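You operate a simulated robot arm through the tools that you are given. There is no shell and no other tool. Be economical: measure what you need, move in short steps, check, and stop when the job is done.

Carry out the task below with a simulated robot arm. There is one attempt and no reset: what you move stays moved.

JOB
Get the mate ready: gourd about a third full from the mate tin, straw standing in it.
Fine: tin back with its lid on. Set down upright: mate tin.

Only the result counts: the job must be done as asked and must still hold three seconds after the hand-in. Knocking over, shifting, dropping, spilling or breaking anything else fails it. Lids that push on must go on centred and level and be pressed home; caps that screw on are set level and turned clockwise until they are tight.

ROBOT AND FRAMES
A 6-joint arm with a two-finger parallel gripper, fixed in place. Base frame: the origin is at the foot of the arm, x ahead of it, y to its left, z up. Readings come in cm, degrees, newtons and seconds.
With the tool pointing down near the work surface it reaches from about 10 to 64 cm from the base axis. Its first joint turns from -166.0 to 166.0 degrees. Payload 3.43 kg.
The TCP is the grasp point between the finger pads, 3.4 cm short of the fingertips. In the tool frame z runs along the fingers and y along their closing line. The gripper opens to 12.8 cm. The fingers are 2.4 cm wide and 1.2 cm thick; the gripper's body (4.8 by 13 cm) begins 9.6 cm behind the TCP.
Orientation is told as [roll, pitch, yaw] about the base's x, y, z axes, in that order, counted from this pose: with the fingers straight down and closing along the base's y, the tool's x points along the base's -x, its y along +y and its z along -z.

CONTROLS
- The arm moves only by the tool play_rows. Its argument "targets" is a list of rows, each an object (a shift or turn left out is 0, a gripper value left out holds the last) with "hand": the opening, from 0 (shut) to 1 (fully open); "offset": the shift along the base's x, y, z in cm, a list of three; "angular": the turn, a rotation vector about the base's x, y, z in degrees, a list of three. In form: [{"hand": hand, "offset": [tx, ty, tz], "angular": [wx, wy, wz]}, ...]. A call has 1 to 20 rows; each row is the pose to reach, as a shift and turn from the pose commanded when the call began. A row lasts 0.2 s, in which the tool goes at most 5 cm and 8.6 degrees; a call with a longer step from one row to the next is refused whole, and so is a gripper value outside its range. A pose out of reach is approached as far as the arm can. The call stops where the force on the tool passes 40 N (or 10 N more than at its start, if that is more) or the arm is blocked; 0.2 s more then pass. The fingers move at their own pace (about 4.5 cm/s each) and stop on an object; they squeeze with about 35 N. The grip force told is the motor's: it shows also when the fingers shut on nothing. Time passes only in rows, and 0.2 s behind the last, so rows that repeat a pose let the fingers close. The reply holds the time, the measured pose of the TCP, the force on the tool along the base axes, the opening and the grip force, in the units named above and with some noise, with the torque about the TCP (base axes, N m) and any sound that the robot's microphone picked up.
- Cameras (640 x 400 px; columns grow to the right, rows downward): "scene" is fixed at [4.8, 50.07, 169.94]; the picture's right is [-0.87, -0.49, 0.00], its down [-0.34, 0.60, -0.72] and it looks along [0.35, -0.63, -0.69] (base axes); focal length 323 px, centre (320, 200). "wrist" rides on the gripper at [7.6, -1.1, -16] in the tool frame; the picture's right is [0.15, 0.99, 0.00], its down [-0.88, 0.13, -0.46] and it looks along [-0.45, 0.07, 0.89] (tool axes); focal length 234 px, centre (320, 200). There is no depth. A picture from a camera that has moved, and an enlarged one, comes with that camera's place and axes in the base frame and with its lens.
- capture(camera): a new picture of that camera. The clock stands still meanwhile.
- inspect(camera, box): a new picture of the part [left, top, right, bottom] of that camera's present view, enlarged. The clock stands still meanwhile.
- job_done(): hands the job in; it is judged then, once.

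Go step by step. Nothing tells you positions but the pictures and the camera data: compare them with the known pose of the tool, close in by small moves and look again before you grip or let go. The budget is 120 turns and 68 pictures, counting those below and the enlarged ones. Unless the task says otherwise, let go and move clear before handing in, and close with one line.

The tools are called after ">>>" as a command line: name --argument value ..., lists and objects as JSON in quotes. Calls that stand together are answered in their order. play_rows: Moves the arm, as the interface text tells. Its arguments: {"type":"object","properties":{"targets":{"type":"array","items":{"type":"object","properties":{"hand":{"type":"number"},"offset":{"type":"array","items":{"type":"number"}},"angular":{"type":"array","items":{"type":"number"}}}}}},"required":["targets"]} The other tools are called the same way: capture (camera) takes a picture; inspect (camera, box) takes an enlarged picture of a part of a camera's view; job_done () hands the job in.

At the start:

```text
time: 0.0
tool_pos: [32.18, -19.69, 125.23]
tool_rot: [0.0, 0.0, 0.0]
wrist_force: [0.0, 1.0, 0.3]
moment: [0.0, 0.03, 0.02]
opening: 12.78
finger_force: 0.1
```

scene: 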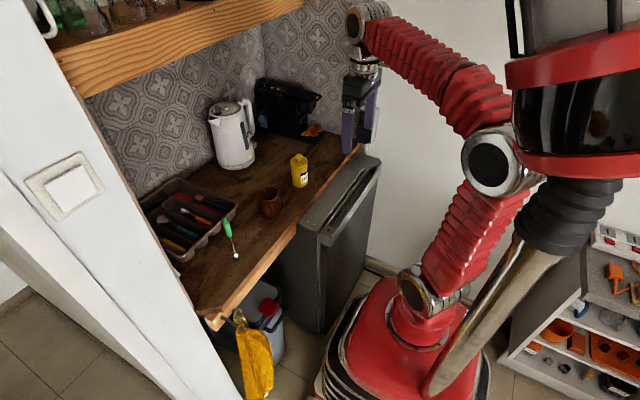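
wrist: 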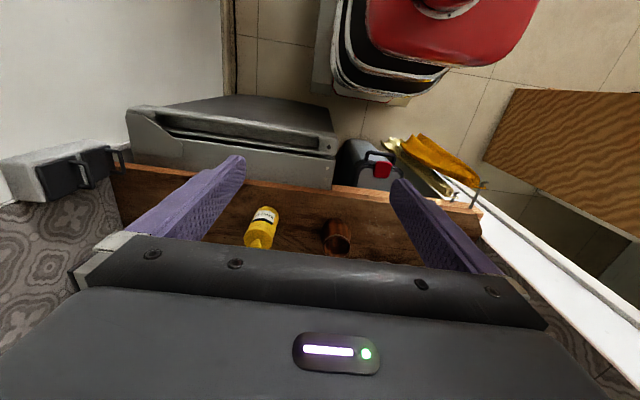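

I see a counter with a kettle, a yellow tin (probably the mate tin), a brown gourd, a tray with cutlery, and a green-handled item. I'll look closer first.

>>> inspect --camera "scene" --box '[130, 90, 370, 280]'

>>> inspect --camera "scene" --box '[215, 140, 325, 265]'

```text
2.11 times, centred on (250, 185) of scene
camera zoom: at [4.8, 50.07, 169.94], right [-0.87, -0.49, 0.0], down [-0.34, 0.6, -0.72], along [0.35, -0.63, -0.69], focal length 680 px, centre (467, 232)
```

zoom: 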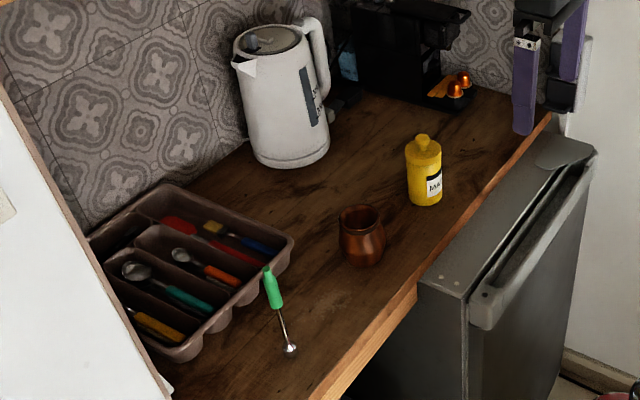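

```text
3.20 times, centred on (270, 202) of scene
camera zoom: at [4.8, 50.07, 169.94], right [-0.87, -0.49, 0.0], down [-0.34, 0.6, -0.72], along [0.35, -0.63, -0.69], focal length 1034 px, centre (480, 192)
```

zoom: 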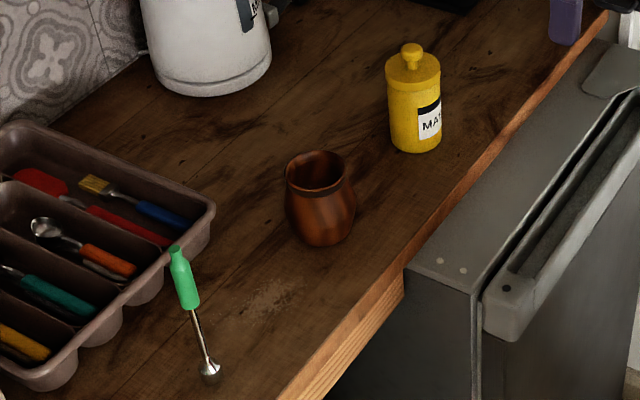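

The gourd triangulates to about (59,-11), the tin to about (58,-30), and the straw lies near (57..71, 10..-1). The counter is around z=88. I'll move the wrist camera closer for details.

>>> play_rows --targets '[{"hand": 1, "offset": [2, 3, -2]}, {"offset": [4, 6, -4]}, {"offset": [6, 9, -6]}, {"offset": [8, 12, -8]}, {"offset": [8, 15, -10]}, {"offset": [8, 15, -10]}]'

>>> capture --camera "wrist"

```text
time: 1.4
tool_pos: [40.41, -4.77, 115.32]
tool_rot: [0.0, 0.0, -0.1]
wrist_force: [0.9, 1.0, -0.1]
moment: [-0.02, 0.01, 0.01]
opening: 12.79
finger_force: 0.0
```

```text
63 pictures are left
camera wrist: at [32.65, -5.85, 131.23], right [-0.15, 0.99, 0.0], down [0.88, 0.13, 0.46], along [0.45, 0.07, -0.89], focal length 234 px, centre (320, 200)
```

wrist: 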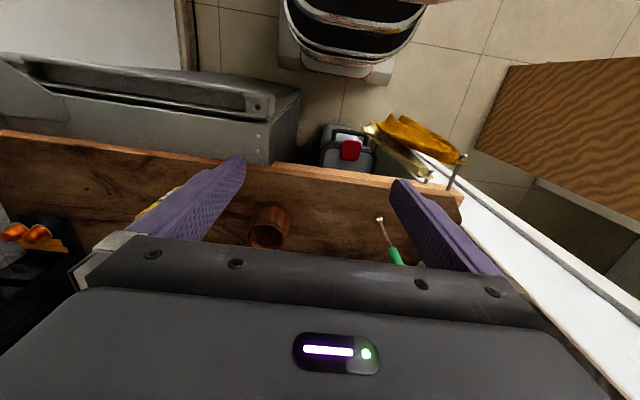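

The counter is near z≈88.5. I'll tilt the tool forward so the wrist camera can see past the gripper.

>>> play_rows --targets '[{"offset": [-2, -2, 0], "angular": [0, -8, 0]}, {"offset": [-4, -4, 0], "angular": [0, -16, 0]}, {"offset": [-5, -6, 0], "angular": [0, -24, 0]}, {"offset": [-5, -8, 0], "angular": [0, -30, 0]}, {"offset": [-5, -8, 0], "angular": [0, -30, 0]}]'

>>> capture --camera "wrist"

```text
time: 2.6
tool_pos: [35.27, -12.72, 115.26]
tool_rot: [0.0, -30.0, -0.1]
wrist_force: [0.4, 0.3, -0.8]
moment: [0.01, 0.01, 0.01]
opening: 12.81
finger_force: 0.1
```

```text
62 pictures are left
camera wrist: at [20.68, -13.9, 125.31], right [-0.13, 0.99, -0.07], down [0.53, 0.13, 0.84], along [0.84, 0.07, -0.54], focal length 234 px, centre (320, 200)
```

wrist: 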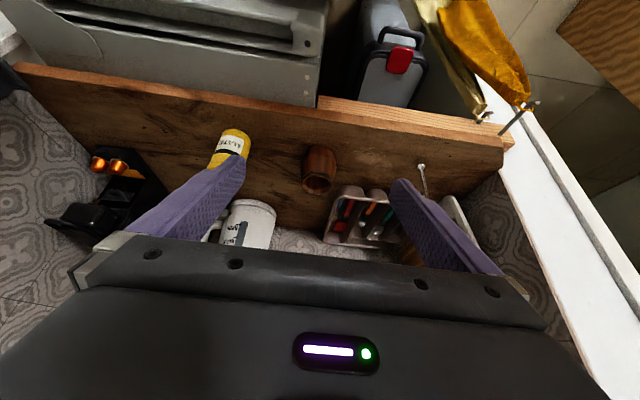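

The image is upside-down here, but the tin, gourd and straw are in view. I'll shift sideways so the fingers don't hide the tin.

>>> play_rows --targets '[{"offset": [1, -4, 0]}, {"offset": [2, -8, -1]}, {"offset": [3, -12, -2]}, {"offset": [4, -15, -3]}, {"offset": [4, -15, -3]}]'

>>> inspect --camera "wrist" --box '[220, 60, 420, 240]'

>>> play_rows --targets '[{"offset": [0, 5, 0]}, {"offset": [0, 10, 0]}, {"offset": [0, 15, 0]}, {"offset": [0, 20, 0]}, {"offset": [0, 25, 0]}, {"offset": [0, 30, 0]}, {"offset": [0, 33, 0]}, {"offset": [0, 33, 0]}]'

>>> inspect --camera "wrist" --box '[220, 60, 420, 240]'

```text
time: 3.8
tool_pos: [39.38, -27.84, 112.24]
tool_rot: [0.0, -29.9, 0.0]
wrist_force: [0.5, 0.0, -0.4]
moment: [-0.01, 0.03, 0.0]
opening: 12.8
finger_force: 0.1
```

```text
2.22 times, centred on (320, 150) of wrist
camera zoom: at [24.68, -28.95, 122.25], right [-0.13, 0.99, -0.07], down [0.54, 0.13, 0.83], along [0.84, 0.07, -0.55], focal length 520 px, centre (320, 311)
```

zoom: 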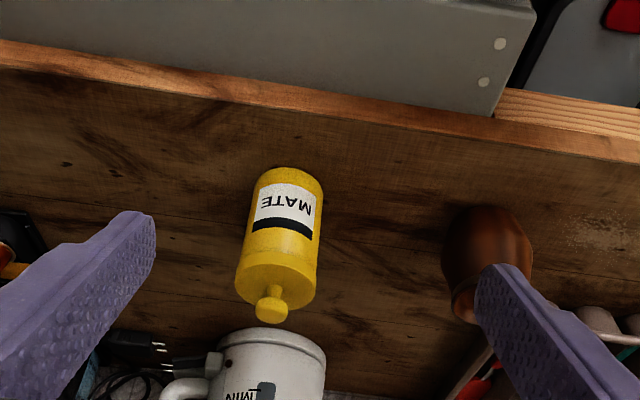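

```text
time: 5.6
tool_pos: [39.53, 5.29, 112.2]
tool_rot: [0.1, -30.1, 0.0]
wrist_force: [0.6, -1.0, -0.7]
moment: [0.01, 0.0, -0.01]
opening: 12.8
finger_force: 0.1
```

```text
2.22 times, centred on (320, 150) of wrist
camera zoom: at [24.9, 4.05, 122.24], right [-0.13, 0.99, -0.07], down [0.53, 0.13, 0.83], along [0.84, 0.07, -0.55], focal length 520 px, centre (320, 311)
```

zoom: 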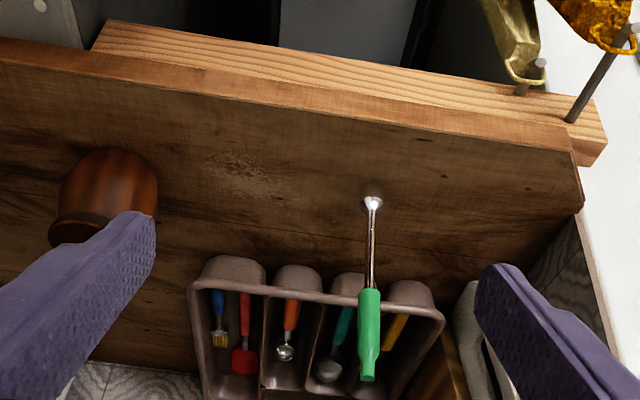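

The straw stands upright: the bulb is on the counter at about (57,10.3) and the top is at z≈106. The tin knob is at about (58,-29.9,100.7). I'll bring the tool vertically above the knob.

>>> play_rows --targets '[{"offset": [0, -3, 2], "angular": [0, 7, 0], "hand": 0.45}, {"offset": [1, -7.5, 3], "angular": [0, 15, 0]}, {"offset": [3, -12, 3], "angular": [0, 22, 0]}, {"offset": [5, -16, 3], "angular": [0, 30, 0]}, {"offset": [7, -20, 3], "angular": [0, 30, 0]}, {"offset": [9, -24, 3], "angular": [0, 30, 0]}, {"offset": [11, -28, 3], "angular": [0, 30, 0]}, {"offset": [13, -32, 3], "angular": [0, 30, 0]}, {"offset": [15, -35.2, 2], "angular": [0, 30, 0]}, {"offset": [18.5, -35.2, 0], "angular": [0, 30, 0]}, {"offset": [18.5, -35.2, 0], "angular": [0, 30, 0]}, {"offset": [18.5, -35.2, 0], "angular": [0, 30, 0]}]'

>>> capture --camera "wrist"

>>> inspect --camera "scene" --box '[240, 100, 360, 210]'

```text
time: 8.2
tool_pos: [57.81, -30.04, 112.28]
tool_rot: [0.0, 0.0, 0.0]
wrist_force: [0.3, 0.7, 0.7]
moment: [0.01, -0.03, 0.0]
opening: 5.78
finger_force: 0.2
```

```text
59 pictures are left
camera wrist: at [50.2, -31.01, 128.2], right [-0.15, 0.99, 0.0], down [0.88, 0.13, 0.46], along [0.45, 0.07, -0.89], focal length 234 px, centre (320, 200)
```

wrist: 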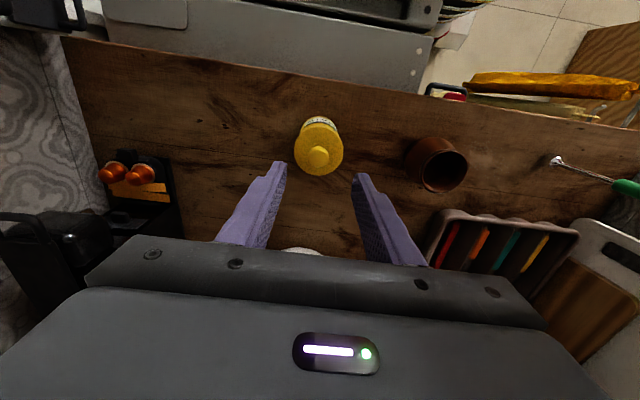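

```text
3.64 times, centred on (300, 155) of scene
camera zoom: at [4.8, 50.07, 169.94], right [-0.87, -0.49, 0.0], down [-0.34, 0.6, -0.72], along [0.35, -0.63, -0.69], focal length 1175 px, centre (393, 364)
```

zoom: 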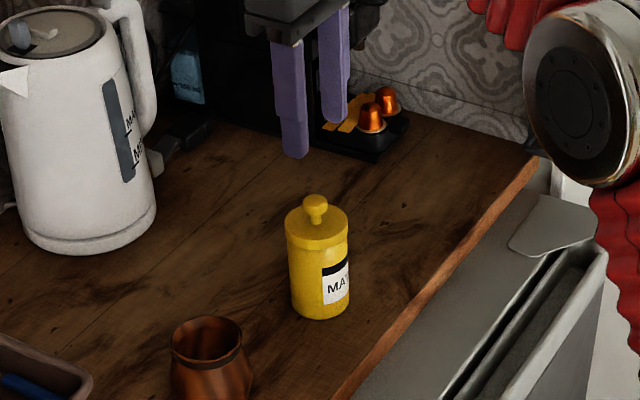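

>>> inspect --camera "wrist" --box '[270, 100, 370, 190]'

```text
4.44 times, centred on (320, 145) of wrist
camera zoom: at [50.2, -31.01, 128.2], right [-0.15, 0.99, 0.0], down [0.88, 0.13, 0.46], along [0.45, 0.07, -0.89], focal length 1041 px, centre (320, 444)
```

zoom: 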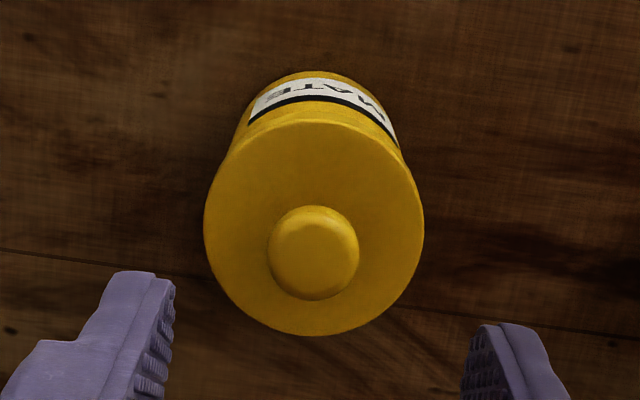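

The knob is centred at about (58.5,-29.85). I'll lower around it so the fingertips stop just above the lid plate.

>>> play_rows --targets '[{"offset": [0.6, 0.15, -4], "hand": 0.38}, {"offset": [0.6, 0.15, -8]}, {"offset": [0.6, 0.15, -8.6]}, {"offset": [0.6, 0.15, -8.6]}]'

>>> capture --camera "wrist"

>>> inspect --camera "scene" --box '[270, 130, 330, 190]'

```text
time: 9.2
tool_pos: [58.35, -29.74, 103.62]
tool_rot: [0.0, 0.1, 0.1]
wrist_force: [0.0, -0.9, -0.5]
moment: [-0.01, -0.02, 0.03]
opening: 4.83
finger_force: 0.0
```

```text
56 pictures are left
camera wrist: at [50.69, -30.93, 119.52], right [-0.15, 0.99, 0.0], down [0.88, 0.13, 0.46], along [0.45, 0.07, -0.89], focal length 234 px, centre (320, 200)
```

wrist: 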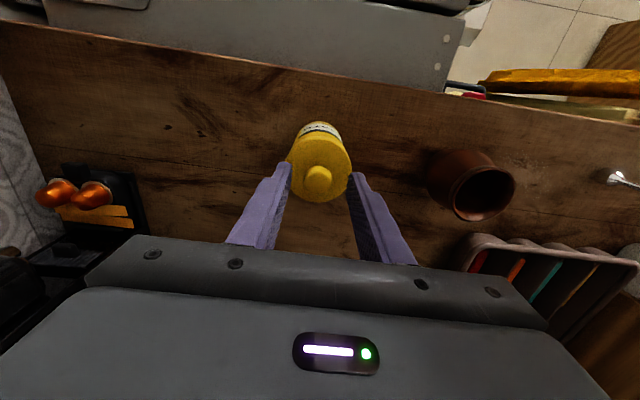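

```text
6.67 times, centred on (300, 160) of scene
camera zoom: at [4.8, 50.07, 169.94], right [-0.87, -0.49, 0.0], down [-0.34, 0.6, -0.72], along [0.35, -0.63, -0.69], focal length 2154 px, centre (453, 467)
```

zoom: 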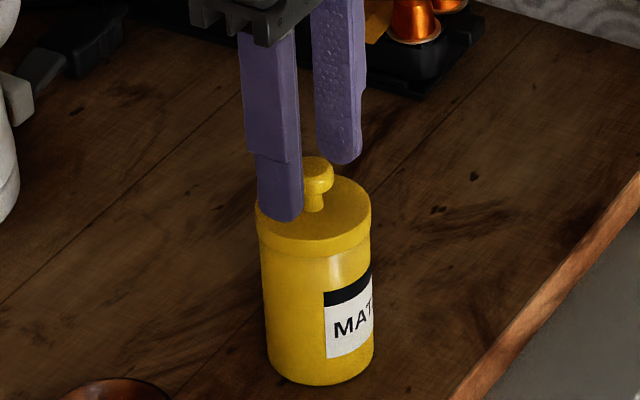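

The lid plate is at about z=98 and the knob head at about 100. I'll descend another 1.6 cm and close.

>>> play_rows --targets '[{"offset": [0, 0, -0.8]}, {"offset": [0, 0, -1.6]}, {"offset": [0, 0, -1.6]}, {"hand": 0, "offset": [0, 0, -1.6]}, {"offset": [0, 0, -1.6]}, {"offset": [0, 0, -1.6]}, {"offset": [0, 0, -1.6]}]'

>>> inspect --camera "scene" --box '[270, 130, 330, 190]'

```text
time: 10.8
tool_pos: [58.29, -29.82, 102.24]
tool_rot: [-0.1, -0.1, -0.1]
wrist_force: [1.1, -5.4, 24.1]
moment: [-0.3, -0.05, -0.03]
opening: 2.12
finger_force: 34.5
```

```text
6.67 times, centred on (300, 160) of scene
camera zoom: at [4.8, 50.07, 169.94], right [-0.87, -0.49, 0.0], down [-0.34, 0.6, -0.72], along [0.35, -0.63, -0.69], focal length 2154 px, centre (453, 467)
```

zoom: 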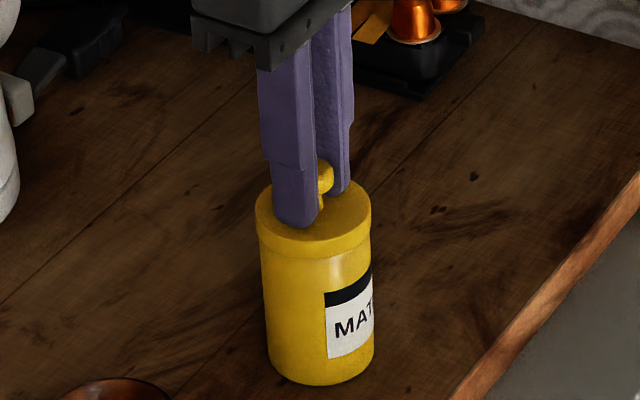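

The tips touch the lid plate (z≈98.8) and the knob is gripped at 2.1 cm. I'll lift slowly and watch whether the lid comes free.

>>> play_rows --targets '[{"offset": [0, 0, 0.3]}, {"offset": [0, 0, 0.6]}, {"offset": [0, 0, 0.9]}, {"offset": [0, 0, 1.2]}]'

>>> inspect --camera "scene" --box '[270, 130, 330, 190]'

```text
time: 11.8
tool_pos: [58.45, -29.78, 103.19]
tool_rot: [0.0, 0.1, 0.0]
wrist_force: [0.7, 0.3, 0.5]
moment: [0.04, -0.01, 0.0]
opening: 2.06
finger_force: 35.1
heard: snap
```

```text
6.67 times, centred on (300, 160) of scene
camera zoom: at [4.8, 50.07, 169.94], right [-0.87, -0.49, 0.0], down [-0.34, 0.6, -0.72], along [0.35, -0.63, -0.69], focal length 2154 px, centre (453, 467)
```

zoom: 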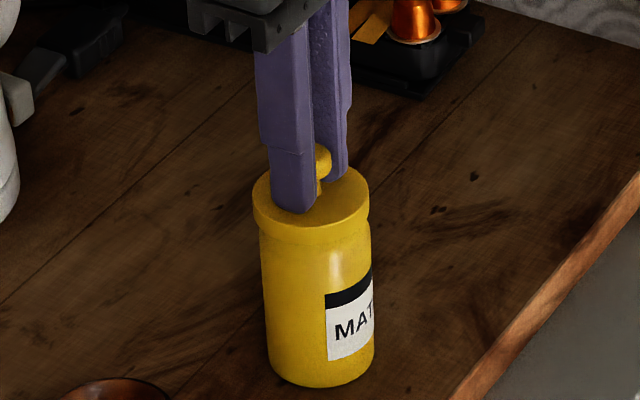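

The lid snapped off (push-on type) and the tin stayed put. I'll carry the lid to the free spot at about (55,-2) between the gourd and the straw, and lower it carefully.

>>> play_rows --targets '[{"offset": [0, 0, 3]}, {"offset": [0, 0, 7]}, {"offset": [-0.5, 3, 10]}, {"offset": [-1, 7.5, 10]}, {"offset": [-1.5, 12, 10]}, {"offset": [-2, 16.5, 10]}, {"offset": [-2.5, 21, 10]}, {"offset": [-3, 25.5, 10]}, {"offset": [-3.4, 27.8, 9]}, {"offset": [-3.4, 27.8, 5]}, {"offset": [-3.4, 27.8, 1]}, {"offset": [-3.4, 27.8, -3]}, {"offset": [-3.4, 27.8, -6]}, {"offset": [-3.4, 27.8, -6]}]'

>>> capture --camera "scene"

>>> capture --camera "wrist"

```text
time: 14.8
tool_pos: [54.98, -1.93, 97.27]
tool_rot: [0.0, 0.0, 0.0]
wrist_force: [-0.6, 0.1, -0.7]
moment: [0.0, 0.01, 0.01]
opening: 2.07
finger_force: 34.6
```

```text
52 pictures are left
```

scene: 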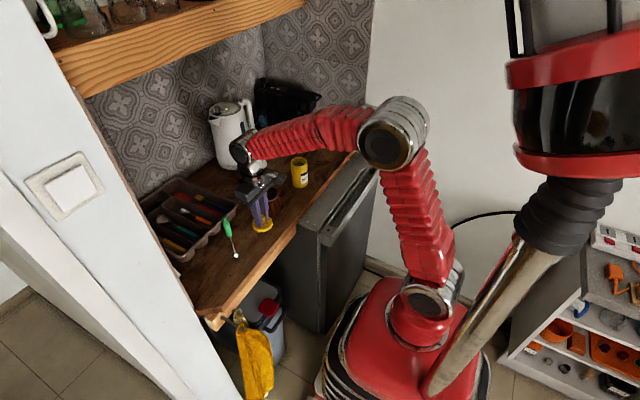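

```text
51 pictures are left
camera wrist: at [47.37, -3.14, 113.24], right [-0.15, 0.99, 0.0], down [0.88, 0.13, 0.46], along [0.45, 0.07, -0.89], focal length 234 px, centre (320, 200)
```

wrist: 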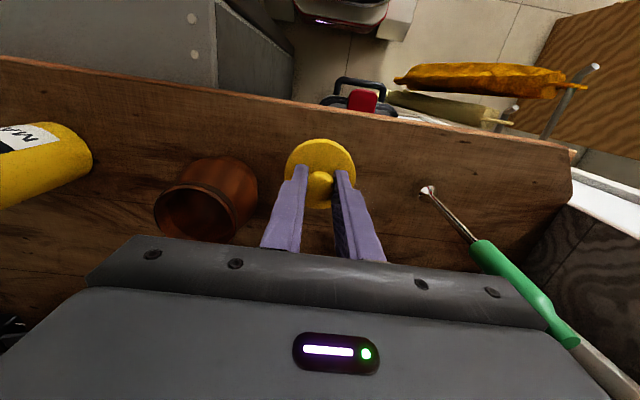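

The lid hangs level over a clear patch. I'll lower it slowly to contact.

>>> play_rows --targets '[{"offset": [0, 0, -1]}, {"offset": [0, 0, -2]}, {"offset": [0, 0, -2.5]}, {"offset": [0, 0, -2.8]}, {"offset": [0, 0, -3.1]}, {"offset": [0, 0, -3.1]}]'

```text
time: 16.2
tool_pos: [55.02, -1.97, 94.18]
tool_rot: [0.0, 0.0, 0.1]
wrist_force: [0.0, 0.9, 0.2]
moment: [0.0, 0.0, -0.01]
opening: 2.07
finger_force: 34.6
```

>>> play_rows --targets '[{"offset": [0, 0, -0.3]}, {"offset": [0, 0, -0.6]}, {"offset": [0, 0, -0.6]}]'

>>> inspect --camera "scene" --box '[230, 190, 300, 250]'

```text
time: 17.0
tool_pos: [54.87, -1.93, 93.57]
tool_rot: [0.1, 0.0, -0.1]
wrist_force: [0.4, 0.1, -0.2]
moment: [-0.02, -0.02, -0.01]
opening: 2.07
finger_force: 34.9
```

```text
6.67 times, centred on (265, 220) of scene
camera zoom: at [4.8, 50.07, 169.94], right [-0.87, -0.49, 0.0], down [-0.34, 0.6, -0.72], along [0.35, -0.63, -0.69], focal length 2154 px, centre (687, 67)
```

zoom: 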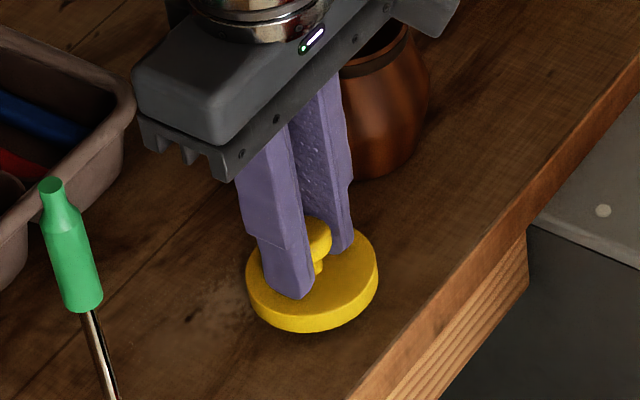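

The lid is almost on the counter, so I'll keep lowering in fine steps.

>>> play_rows --targets '[{"offset": [0, 0, -0.3]}, {"offset": [0, 0, -0.3]}]'

>>> play_rows --targets '[{"offset": [0, 0, -0.3]}, {"offset": [0, 0, -0.3]}]'

>>> play_rows --targets '[{"offset": [0, 0, -0.3]}, {"offset": [0, 0, -0.3]}]'

```text
time: 17.6
tool_pos: [54.99, -2.07, 93.26]
tool_rot: [0.0, 0.1, 0.1]
wrist_force: [0.7, 0.8, 0.1]
moment: [-0.04, 0.01, 0.01]
opening: 2.08
finger_force: 35.3
```

```text
time: 18.2
tool_pos: [54.97, -2.0, 92.95]
tool_rot: [0.0, 0.0, 0.0]
wrist_force: [0.7, -0.1, 0.1]
moment: [0.05, 0.0, 0.02]
opening: 2.08
finger_force: 34.7
```

```text
time: 18.8
tool_pos: [54.94, -2.04, 92.69]
tool_rot: [0.0, 0.0, 0.1]
wrist_force: [-0.5, -0.4, -0.3]
moment: [-0.01, -0.03, -0.02]
opening: 2.05
finger_force: 34.6
```

>>> play_rows --targets '[{"offset": [0, 0, -0.3]}, {"offset": [0, 0, -0.3]}]'

>>> play_rows --targets '[{"offset": [0, 0, -0.2]}, {"offset": [0, 0, -0.2]}]'

>>> inspect --camera "scene" --box '[230, 190, 300, 250]'

```text
time: 19.4
tool_pos: [55.04, -1.94, 92.31]
tool_rot: [0.0, 0.0, 0.0]
wrist_force: [-0.5, -0.9, -0.6]
moment: [0.01, -0.02, -0.01]
opening: 2.08
finger_force: 35.1
```

```text
time: 20.0
tool_pos: [54.96, -2.01, 92.2]
tool_rot: [0.0, 0.1, 0.0]
wrist_force: [0.6, 0.1, 0.0]
moment: [-0.01, 0.01, -0.03]
opening: 2.06
finger_force: 34.5
```

```text
6.67 times, centred on (265, 220) of scene
camera zoom: at [4.8, 50.07, 169.94], right [-0.87, -0.49, 0.0], down [-0.34, 0.6, -0.72], along [0.35, -0.63, -0.69], focal length 2154 px, centre (687, 67)
```

zoom: 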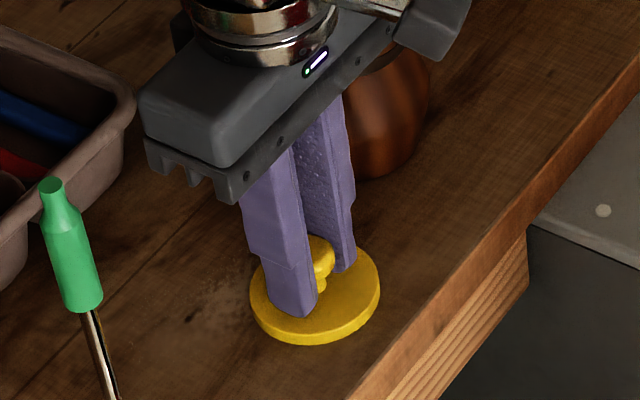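

>>> play_rows --targets '[{"offset": [0, 0, -0.2]}, {"offset": [0, 0, -0.2]}]'

>>> play_rows --targets '[{"offset": [0, 0, -0.2]}, {"offset": [0, 0, -0.2]}]'

>>> play_rows --targets '[{"offset": [0, 0, -0.2]}, {"offset": [0, 0, -0.2]}]'

>>> play_rows --targets '[{"offset": [0, 0, -0.2]}, {"offset": [0, 0, -0.2]}]'

```text
time: 20.6
tool_pos: [55.04, -1.97, 91.88]
tool_rot: [0.0, 0.0, -0.1]
wrist_force: [-0.3, -0.8, -0.3]
moment: [-0.05, 0.04, -0.02]
opening: 2.09
finger_force: 35.0
```

```text
time: 21.2
tool_pos: [55.08, -2.02, 91.79]
tool_rot: [0.1, 0.0, 0.0]
wrist_force: [0.2, -0.5, -0.7]
moment: [0.01, 0.02, 0.0]
opening: 2.06
finger_force: 35.1
```

```text
time: 21.8
tool_pos: [54.95, -1.99, 91.83]
tool_rot: [0.0, -0.1, 0.0]
wrist_force: [-1.7, 1.3, 11.3]
moment: [0.04, 0.1, 0.03]
opening: 2.11
finger_force: 35.4
```

```text
time: 22.6
tool_pos: [55.14, -2.05, 91.62]
tool_rot: [-0.1, -0.2, -0.1]
wrist_force: [-3.9, 1.1, 6.1]
moment: [-0.01, 0.09, -0.05]
opening: 2.06
finger_force: 34.8
stopped in row 2: the force on the tool passed its limit at 41 N (the readings are from after the stop); the commanded pose is now the measured one
```

The lid is on the counter (TCP z≈91.7). I'll release it, rise, and check.

>>> play_rows --targets '[{"hand": 0.34, "offset": [0, 0, 0.1]}, {"offset": [0, 0, 0.1]}, {"offset": [0, 0, 0.1]}, {"offset": [0, 0, 3]}, {"offset": [0, 0, 8]}, {"offset": [0, 0, 13]}, {"offset": [-4, 0, 16]}, {"offset": [-8, 0, 18]}, {"offset": [-8, 0, 18]}]'

>>> capture --camera "wrist"

>>> inspect --camera "scene" --box '[220, 140, 330, 240]'

```text
time: 24.6
tool_pos: [47.08, -2.14, 109.64]
tool_rot: [0.0, -0.2, 0.1]
wrist_force: [0.3, 1.3, -0.2]
moment: [-0.01, -0.01, 0.02]
opening: 4.38
finger_force: 0.0
```

```text
48 pictures are left
camera wrist: at [39.37, -3.12, 125.59], right [-0.15, 0.99, 0.0], down [0.88, 0.13, 0.46], along [0.45, 0.07, -0.89], focal length 234 px, centre (320, 200)
```

wrist: 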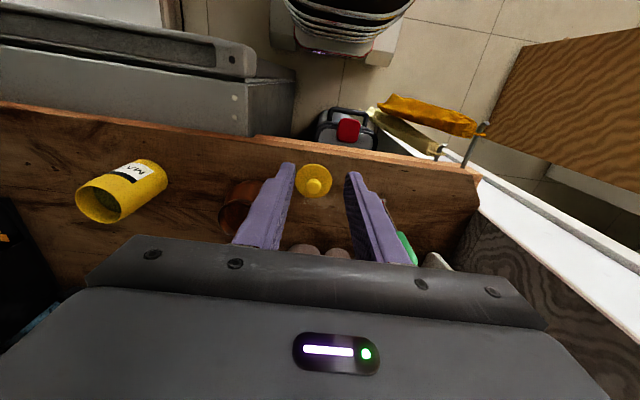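

```text
4.00 times, centred on (275, 190) of scene
camera zoom: at [4.8, 50.07, 169.94], right [-0.87, -0.49, 0.0], down [-0.34, 0.6, -0.72], along [0.35, -0.63, -0.69], focal length 1292 px, centre (500, 240)
```

zoom: 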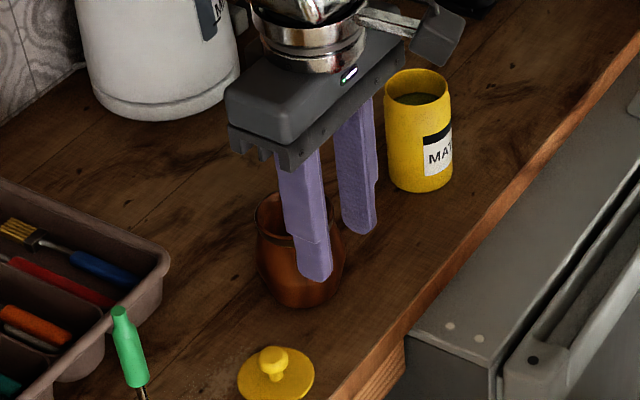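

The lid lies flat and the tin is open and quite full. Now I'll get an accurate top view of the gourd and tin before gripping the tin.

>>> play_rows --targets '[{"hand": 0.8, "offset": [1, -3, 2]}, {"offset": [2, -6, 2]}, {"offset": [3, -10, 2]}, {"offset": [3, -10, 2]}]'

>>> inspect --camera "wrist" --box '[240, 120, 400, 240]'

>>> play_rows --targets '[{"offset": [0, -5, 0]}, {"offset": [0, -10, 0]}, {"offset": [0, -15, 0]}, {"offset": [0, -17, 0]}, {"offset": [0, -17, 0]}]'

>>> inspect --camera "wrist" --box '[240, 120, 400, 240]'

```text
time: 25.6
tool_pos: [50.07, -11.96, 111.66]
tool_rot: [0.0, -0.2, 0.0]
wrist_force: [0.3, -0.5, 0.1]
moment: [-0.03, -0.03, -0.02]
opening: 10.25
finger_force: 0.0
```

```text
3.33 times, centred on (320, 180) of wrist
camera zoom: at [42.42, -13.1, 127.53], right [-0.15, 0.99, 0.0], down [0.88, 0.13, 0.46], along [0.45, 0.07, -0.89], focal length 781 px, centre (320, 267)
```

zoom: 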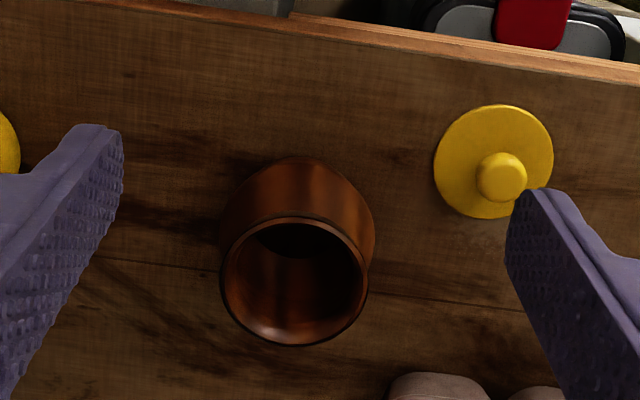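

```text
time: 26.8
tool_pos: [50.12, -29.14, 111.48]
tool_rot: [0.0, -0.3, 0.0]
wrist_force: [0.9, 0.2, 0.1]
moment: [-0.03, -0.01, 0.01]
opening: 10.22
finger_force: 0.0
```

```text
3.33 times, centred on (320, 180) of wrist
camera zoom: at [42.38, -30.23, 127.49], right [-0.15, 0.99, 0.0], down [0.88, 0.13, 0.46], along [0.45, 0.07, -0.89], focal length 781 px, centre (320, 267)
```

zoom: 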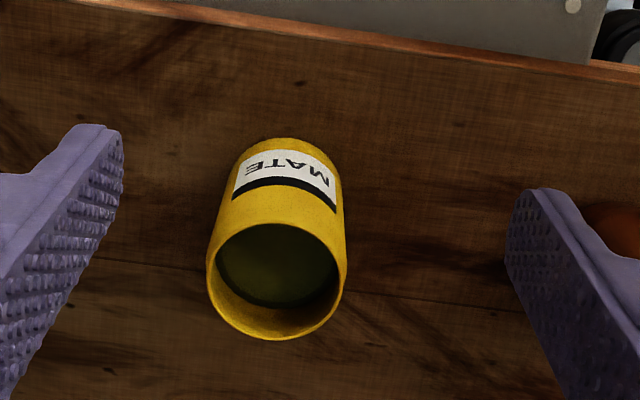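

The gourd mouth is at about (58.9,-11.7,96.5) with a ~5.7 cm inner diameter, and the tin is at about (58.4,-29.8). I'll pull back, tilt the tool 60° forward and come around the tin from the front.

>>> play_rows --targets '[{"hand": 0.85, "offset": [-2, -0.1, 0], "angular": [0, -7.5, 0]}, {"offset": [-4, -0.3, -1], "angular": [0, -15, 0]}, {"offset": [-6, -0.5, -3], "angular": [0, -22.5, 0]}, {"offset": [-8, -0.7, -5], "angular": [0, -30, 0]}, {"offset": [-8, -0.7, -7], "angular": [0, -37.5, 0]}, {"offset": [-8, -0.7, -9], "angular": [0, -45, 0]}, {"offset": [-8, -0.7, -11], "angular": [0, -52.5, 0]}, {"offset": [-8, -0.7, -11], "angular": [0, -60, 0]}, {"offset": [-8, -0.7, -11], "angular": [0, -60, 0]}]'

>>> capture --camera "wrist"

>>> capture --camera "scene"

```text
time: 28.8
tool_pos: [42.04, -29.68, 100.6]
tool_rot: [0.0, -60.3, -0.1]
wrist_force: [0.1, 0.5, 0.0]
moment: [-0.02, 0.02, -0.01]
opening: 10.89
finger_force: 0.0
```

```text
44 pictures are left
camera wrist: at [24.42, -30.87, 101.85], right [-0.07, 0.99, -0.13], down [0.04, 0.13, 0.99], along [1.0, 0.07, -0.05], focal length 234 px, centre (320, 200)
```

wrist: 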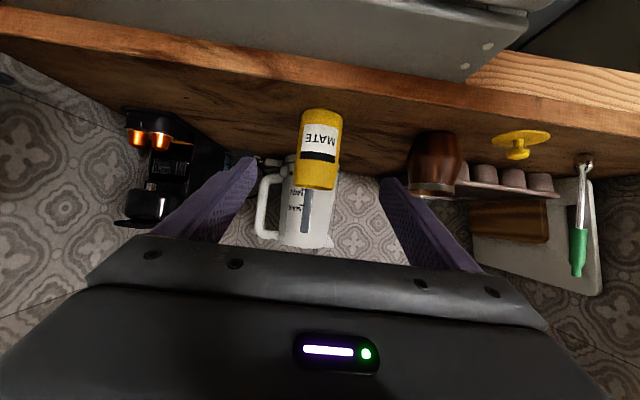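

```text
43 pictures are left
```

scene: 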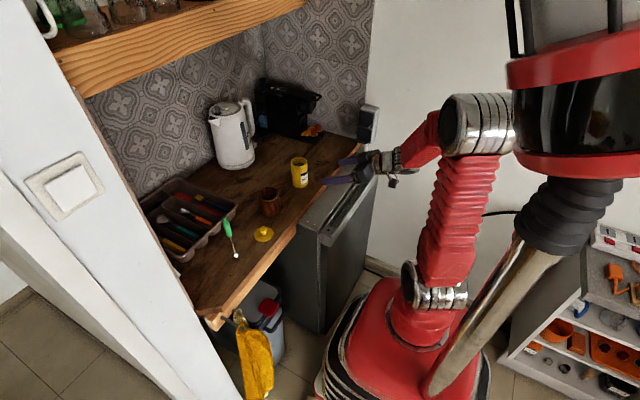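

The alignment looks good: the tin sits between the fingers. I'll advance along the tool axis and stop around the tin.

>>> play_rows --targets '[{"offset": [4.1, -0.1, -1.9]}, {"offset": [8.2, -0.1, -3.8]}, {"offset": [12.3, -0.1, -5.7]}, {"offset": [16.3, -0.1, -7.5]}, {"offset": [16.3, -0.1, -7.5]}]'

>>> capture --camera "wrist"

>>> inspect --camera "scene" --box '[260, 130, 350, 210]'

```text
time: 30.0
tool_pos: [58.42, -29.82, 93.05]
tool_rot: [0.1, -60.2, -0.1]
wrist_force: [-0.1, -0.6, 0.4]
moment: [0.01, 0.0, -0.01]
opening: 10.87
finger_force: 0.1
```

```text
42 pictures are left
camera wrist: at [40.75, -31.0, 94.37], right [-0.07, 0.99, -0.13], down [0.04, 0.13, 0.99], along [1.0, 0.07, -0.05], focal length 234 px, centre (320, 200)
```

wrist: 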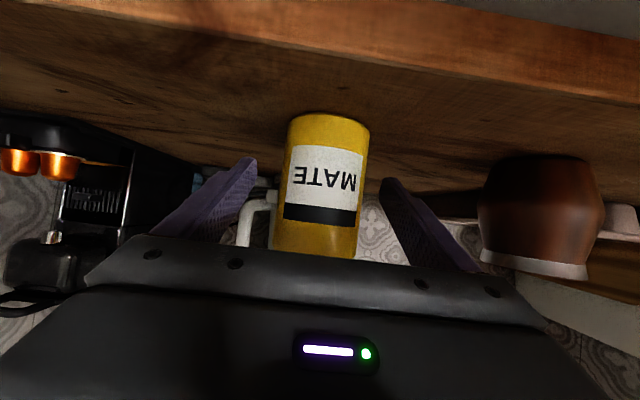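

```text
5.00 times, centred on (305, 170) of scene
camera zoom: at [4.8, 50.07, 169.94], right [-0.87, -0.49, 0.0], down [-0.34, 0.6, -0.72], along [0.35, -0.63, -0.69], focal length 1616 px, centre (395, 350)
```

zoom: 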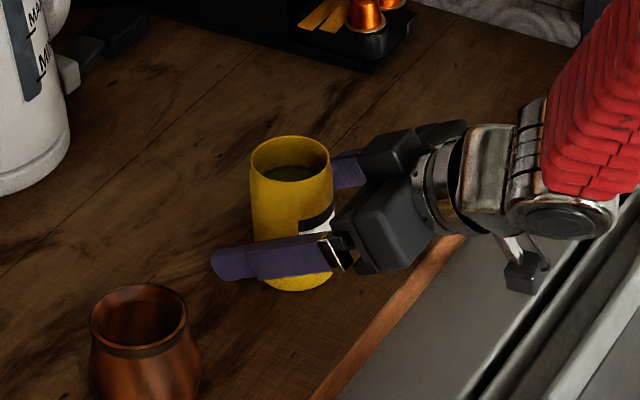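

The fingers straddle the tin at mid-height. I'll close, then lift straight up.

>>> play_rows --targets '[{"hand": 0}, {}, {}, {}, {}]'

>>> play_rows --targets '[{"offset": [0, 0, 0.5]}, {"offset": [0, 0, 1.5]}, {"offset": [0, 0, 3]}, {"offset": [0, 0, 3]}]'

>>> inspect --camera "scene" --box '[260, 130, 350, 210]'

```text
time: 31.2
tool_pos: [58.3, -29.84, 93.08]
tool_rot: [0.0, -60.2, 0.0]
wrist_force: [0.2, 0.4, -0.6]
moment: [0.02, 0.0, -0.01]
opening: 5.92
finger_force: 35.3
```

```text
time: 32.2
tool_pos: [58.44, -29.94, 95.96]
tool_rot: [-0.1, -60.2, -0.1]
wrist_force: [-0.8, 0.6, -2.4]
moment: [0.01, 0.02, 0.01]
opening: 5.93
finger_force: 35.2
```

```text
5.00 times, centred on (305, 170) of scene
camera zoom: at [4.8, 50.07, 169.94], right [-0.87, -0.49, 0.0], down [-0.34, 0.6, -0.72], along [0.35, -0.63, -0.69], focal length 1616 px, centre (395, 350)
```

zoom: 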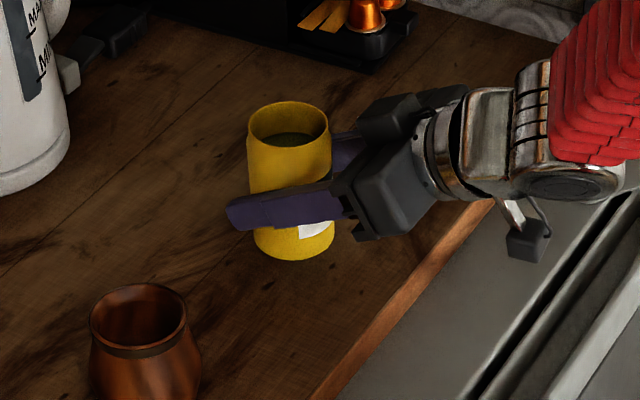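

The tin is held upright and lifted clear, weighing about 2 N. I'll raise it, bring it beside the gourd mouth, and begin tilting gently toward +y.

>>> play_rows --targets '[{"offset": [0, 0, 4]}, {"offset": [0, 0, 8]}, {"offset": [0.2, 4.5, 8]}, {"offset": [0.45, 9, 8]}, {"offset": [0.45, 12.3, 8]}, {"offset": [0.45, 12.4, 8], "angular": [-8, 0, 0]}, {"offset": [0.45, 12.5, 8], "angular": [-16, 0, 0]}, {"offset": [0.45, 12.3, 7.5], "angular": [-24, 0, 0]}, {"offset": [0.45, 12, 7], "angular": [-30, 0, 0]}, {"offset": [0.45, 12, 7], "angular": [-30, 0, 0]}]'

>>> inspect --camera "scene" --box '[230, 130, 330, 230]'

>>> capture --camera "wrist"

```text
time: 34.4
tool_pos: [58.33, -20.36, 106.59]
tool_rot: [-41.1, -51.5, 36.0]
wrist_force: [-0.2, 0.2, -1.9]
moment: [0.02, 0.03, 0.0]
opening: 5.95
finger_force: 35.1
out of reach, approached as far as the arm can: row 8, 9, 10
```

```text
4.00 times, centred on (280, 180) of scene
camera zoom: at [4.8, 50.07, 169.94], right [-0.87, -0.49, 0.0], down [-0.34, 0.6, -0.72], along [0.35, -0.63, -0.69], focal length 1292 px, centre (480, 280)
```

zoom: 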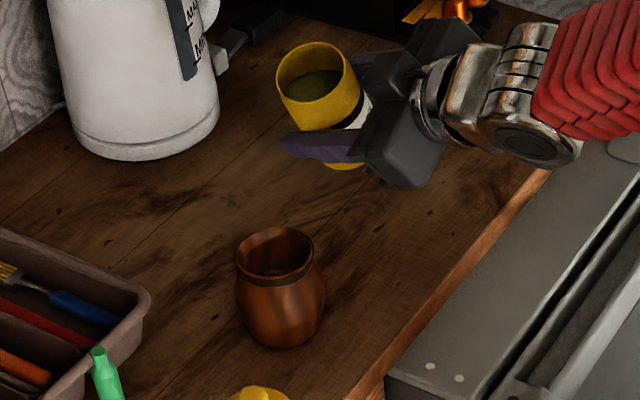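

```text
38 pictures are left
camera wrist: at [40.64, -21.11, 108.62], right [-0.1, 0.85, -0.52], down [0.05, 0.53, 0.85], along [0.99, 0.06, -0.09], focal length 234 px, centre (320, 200)
```

wrist: 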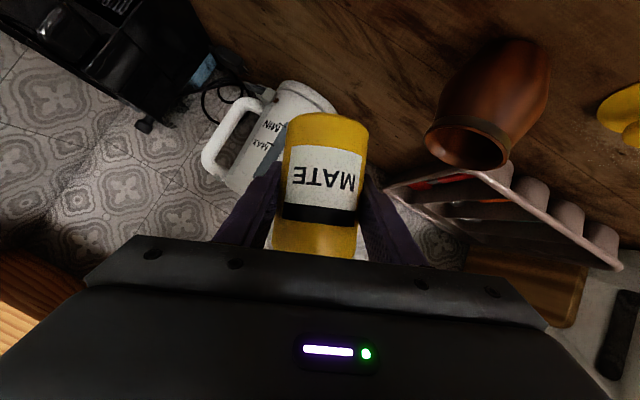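

The arm couldn't follow the sideways tilt past ~22° in that posture (nothing spilled). I'll undo the tilt and then test rotating about the tool axis instead.

>>> play_rows --targets '[{"offset": [0, 0, 0], "angular": [8, 0, 0]}, {"offset": [0, 0, 0.5], "angular": [16, 0, 0]}, {"offset": [0, 0, 1], "angular": [22, 0, 0]}, {"offset": [0, 0, 1], "angular": [22, 0, 0]}]'

```text
time: 35.4
tool_pos: [58.3, -20.09, 107.72]
tool_rot: [-4.1, -59.5, 5.3]
wrist_force: [0.5, -0.3, -2.8]
moment: [0.0, 0.01, -0.04]
opening: 5.96
finger_force: 35.4
```

>>> play_rows --targets '[{"angular": [-6.93, 0, 4]}, {"angular": [-13.9, 0, 8]}, {"angular": [-20.8, 0, 12]}, {"angular": [-26, 0, 15]}, {"angular": [-26, 0, 15]}]'

```text
time: 36.6
tool_pos: [58.34, -20.18, 107.45]
tool_rot: [-42.6, -46.5, 51.9]
wrist_force: [0.0, 0.5, -2.7]
moment: [-0.02, -0.01, 0.0]
opening: 5.92
finger_force: 35.2
```

Rotation about the tool axis works fine (tilt now ~28°). I'll move so the lip is over the gourd and continue tilting in small steps.

>>> play_rows --targets '[{"offset": [1.3, 1, -1]}, {"offset": [2.6, 2.1, -2]}, {"offset": [2.6, 2.1, -3], "angular": [-6.06, 0, 3.5]}, {"offset": [2.6, 2.1, -3.5], "angular": [-12.1, 0, 7]}, {"offset": [2.6, 2.1, -3.5], "angular": [-12.1, 0, 7]}]'

>>> inspect --camera "scene" --box '[230, 130, 330, 230]'

```text
time: 37.8
tool_pos: [60.91, -18.25, 104.13]
tool_rot: [-50.6, -36.4, 64.4]
wrist_force: [-0.7, -0.1, -1.3]
moment: [0.01, -0.03, -0.02]
opening: 5.95
finger_force: 35.4
```

```text
4.00 times, centred on (280, 180) of scene
camera zoom: at [4.8, 50.07, 169.94], right [-0.87, -0.49, 0.0], down [-0.34, 0.6, -0.72], along [0.35, -0.63, -0.69], focal length 1292 px, centre (480, 280)
```

zoom: 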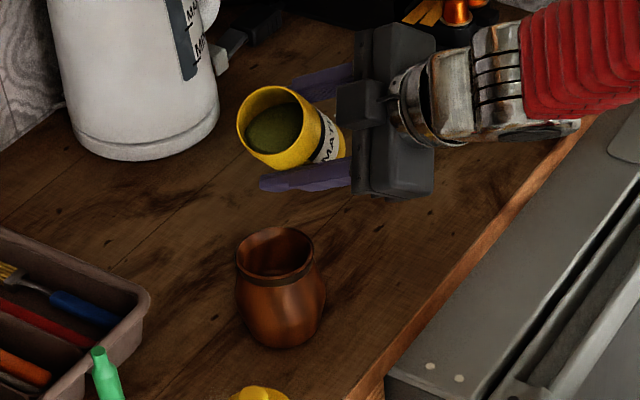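

The tin's lip is aligned over the gourd and nothing is flowing yet. I'll tilt further while lowering.

>>> play_rows --targets '[{"offset": [0, 0, -1], "angular": [-5.2, 0, 3]}, {"offset": [0.1, 0.1, -2], "angular": [-10.4, 0, 6]}, {"offset": [0.1, 0.1, -2.3], "angular": [-13, 0, 7.5]}, {"offset": [0.1, 0.1, -2.3], "angular": [-13, 0, 7.5]}]'

>>> inspect --camera "scene" --box '[230, 130, 330, 230]'

```text
time: 38.8
tool_pos: [61.9, -18.96, 106.0]
tool_rot: [-54.0, -24.3, 74.0]
wrist_force: [0.6, -0.1, -2.9]
moment: [0.04, 0.02, -0.03]
opening: 5.92
finger_force: 35.2
out of reach, approached as far as the arm can: row 1, 2, 3, 4
```

```text
4.00 times, centred on (280, 180) of scene
camera zoom: at [4.8, 50.07, 169.94], right [-0.87, -0.49, 0.0], down [-0.34, 0.6, -0.72], along [0.35, -0.63, -0.69], focal length 1292 px, centre (480, 280)
```

zoom: 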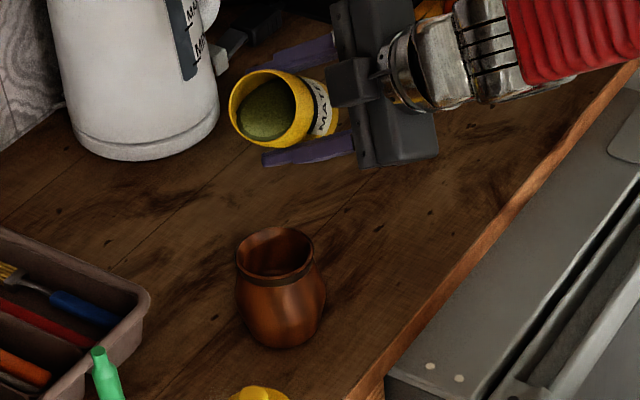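

The tool axis is too close to the forearm line (wrist singularity). I'll yaw the hand about the vertical so it no longer lines up, keeping the same tilt (now 51°, still no flow), with the lip over the gourd.

>>> play_rows --targets '[{"offset": [0.4, 0.6, 0.2], "angular": [0, 0, 6.25]}, {"offset": [0.8, 1.2, 0.2], "angular": [0, 0, 12.5]}, {"offset": [1.2, 1.8, 0], "angular": [0, 0, 18.75]}, {"offset": [1.7, 2.5, 0], "angular": [0, 0, 25]}, {"offset": [1.7, 2.5, 0], "angular": [0, 0, 25]}, {"offset": [1.7, 2.5, -1], "angular": [0, 0, 25]}, {"offset": [1.7, 2.5, -2], "angular": [0, 0, 25]}, {"offset": [1.7, 2.5, -2], "angular": [0, 0, 25]}]'

>>> inspect --camera "scene" --box '[230, 130, 330, 230]'

```text
time: 40.6
tool_pos: [64.31, -16.37, 105.88]
tool_rot: [-55.3, -24.4, 99.2]
wrist_force: [-0.3, -0.1, -2.6]
moment: [0.0, 0.02, 0.0]
opening: 5.97
finger_force: 34.9
out of reach, approached as far as the arm can: row 1, 2, 3, 4, 5, 6, 7, 8
```

```text
4.00 times, centred on (280, 180) of scene
camera zoom: at [4.8, 50.07, 169.94], right [-0.87, -0.49, 0.0], down [-0.34, 0.6, -0.72], along [0.35, -0.63, -0.69], focal length 1292 px, centre (480, 280)
```

zoom: 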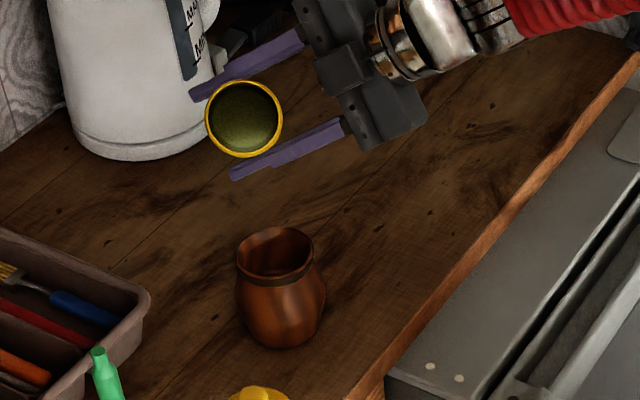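

The J6/wrist limit blocks sideways pouring, and nothing has spilled so far. I'll go back upright and instead pour forward (radially) by swinging the tool from −60° pitch toward straight-down, which stays in the arm's plane.

>>> play_rows --targets '[{"offset": [-0.5, -0.6, 0.5], "angular": [0, 0, -6.25]}, {"offset": [-1, -1.2, 1], "angular": [0, 0, -12.5]}, {"offset": [-1.5, -1.8, 1.5], "angular": [0, 0, -18.75]}, {"offset": [-2.4, -2.5, 1.5], "angular": [0, 0, -25]}, {"offset": [-2.4, -2.5, 1.5], "angular": [0, 0, -25]}]'

>>> play_rows --targets '[{"offset": [-1, 0, 0], "angular": [6.3, 0, -4]}, {"offset": [-2, 0, 0], "angular": [12.6, 0, -8]}, {"offset": [-3, 0, 0], "angular": [19, 0, -12]}, {"offset": [-4, 0, 0], "angular": [25.3, 0, -16.1]}, {"offset": [-5, 0, 0], "angular": [31.6, 0.2, -20]}, {"offset": [-6, 0, 0], "angular": [38, 0.3, -24.1]}, {"offset": [-7, 0, 0], "angular": [44.3, 0.4, -28]}, {"offset": [-8, 0, 0], "angular": [50.6, 0.6, -32.2]}, {"offset": [-8, 0, 0], "angular": [50.6, 0.6, -32.2]}]'

```text
time: 41.8
tool_pos: [61.97, -19.04, 107.71]
tool_rot: [-55.7, -24.2, 74.3]
wrist_force: [-0.4, 0.1, -1.3]
moment: [0.02, 0.01, 0.01]
opening: 5.92
finger_force: 35.0
```

```text
time: 43.8
tool_pos: [53.97, -18.87, 107.33]
tool_rot: [-4.1, -57.9, 3.1]
wrist_force: [-0.7, 0.1, -1.7]
moment: [0.01, 0.0, -0.01]
opening: 5.89
finger_force: 35.6
```

Upright again, with about 2° residual to trim. I'll align to the gourd's radial direction and move back of it.

>>> play_rows --targets '[{"offset": [-0.5, 2.8, 0], "angular": [0.7, -0.7, -3.2]}, {"offset": [-1, 5.6, 0], "angular": [1.5, -1.4, -6.4]}, {"offset": [-1.5, 8.4, 0], "angular": [2.2, -2, -9.5]}, {"offset": [-1.5, 8.4, 0], "angular": [2.2, -2, -9.5]}]'

>>> play_rows --targets '[{"angular": [1.55, 7.85, 0]}, {"offset": [0, 0, -0.5], "angular": [3.1, 15.7, 0]}, {"offset": [0, 0, -1], "angular": [4.66, 23.5, 0]}, {"offset": [0, 0, -2], "angular": [6.2, 31.4, 0]}, {"offset": [0, 0, -3], "angular": [7.76, 39.2, 0]}, {"offset": [0, 0, -3], "angular": [8.9, 45.1, 0]}, {"offset": [0, 0, -3], "angular": [8.9, 45.1, 0]}]'

>>> inspect --camera "scene" --box '[230, 140, 330, 240]'

>>> capture --camera "wrist"

```text
time: 44.8
tool_pos: [52.41, -10.39, 107.3]
tool_rot: [0.3, -59.7, -10.1]
wrist_force: [-1.2, -0.3, -1.7]
moment: [0.01, 0.0, 0.0]
opening: 5.96
finger_force: 35.3
```

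```text
time: 46.4
tool_pos: [52.42, -10.59, 104.44]
tool_rot: [0.9, -13.8, -10.7]
wrist_force: [0.2, 0.2, -1.5]
moment: [0.0, -0.01, 0.04]
opening: 5.92
finger_force: 35.2
out of reach, approached as far as the arm can: row 1, 2, 3
```

```text
4.00 times, centred on (280, 190) of scene
camera zoom: at [4.8, 50.07, 169.94], right [-0.87, -0.49, 0.0], down [-0.34, 0.6, -0.72], along [0.35, -0.63, -0.69], focal length 1292 px, centre (480, 240)
```

zoom: 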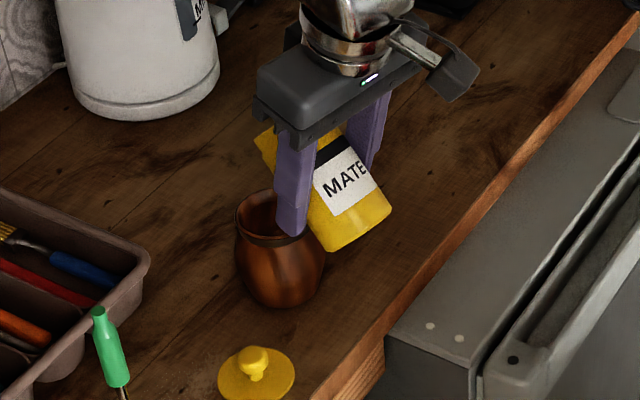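

```text
33 pictures are left
camera wrist: at [41.19, -9.88, 118.07], right [0.04, 1.0, -0.02], down [0.76, -0.02, 0.65], along [0.65, -0.04, -0.76], focal length 234 px, centre (320, 200)
```

wrist: 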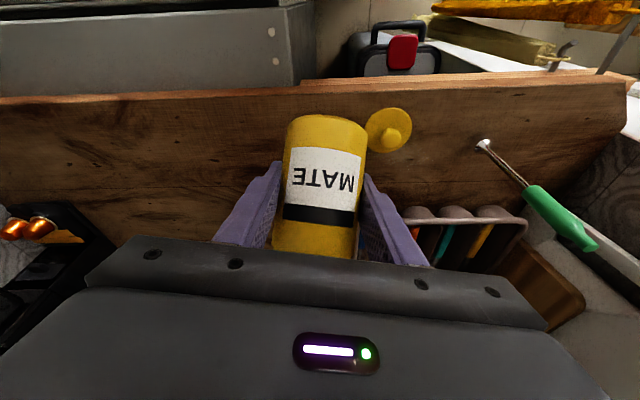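

The forward tilt works (46°). I'll tilt to ~60° while lowering the lip close above the gourd.

>>> play_rows --targets '[{"offset": [0, 0, -1.5], "angular": [1.36, 6.87, 0]}, {"offset": [-0.1, 0, -2.7], "angular": [2.7, 13.7, 0]}, {"offset": [-0.1, 0, -2.7], "angular": [2.7, 13.7, 0]}]'

>>> inspect --camera "scene" --box '[240, 160, 310, 230]'

```text
time: 47.2
tool_pos: [52.41, -10.54, 101.65]
tool_rot: [1.1, 0.2, -10.6]
wrist_force: [0.3, 0.2, -2.3]
moment: [0.0, 0.0, 0.02]
opening: 5.95
finger_force: 34.8
```

```text
5.71 times, centred on (275, 195) of scene
camera zoom: at [4.8, 50.07, 169.94], right [-0.87, -0.49, 0.0], down [-0.34, 0.6, -0.72], along [0.35, -0.63, -0.69], focal length 1846 px, centre (577, 229)
```

zoom: 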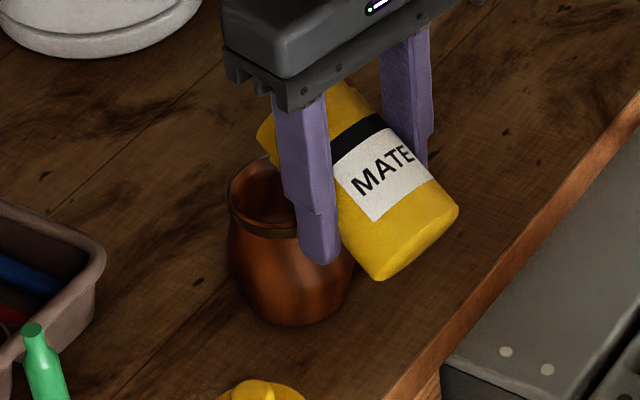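

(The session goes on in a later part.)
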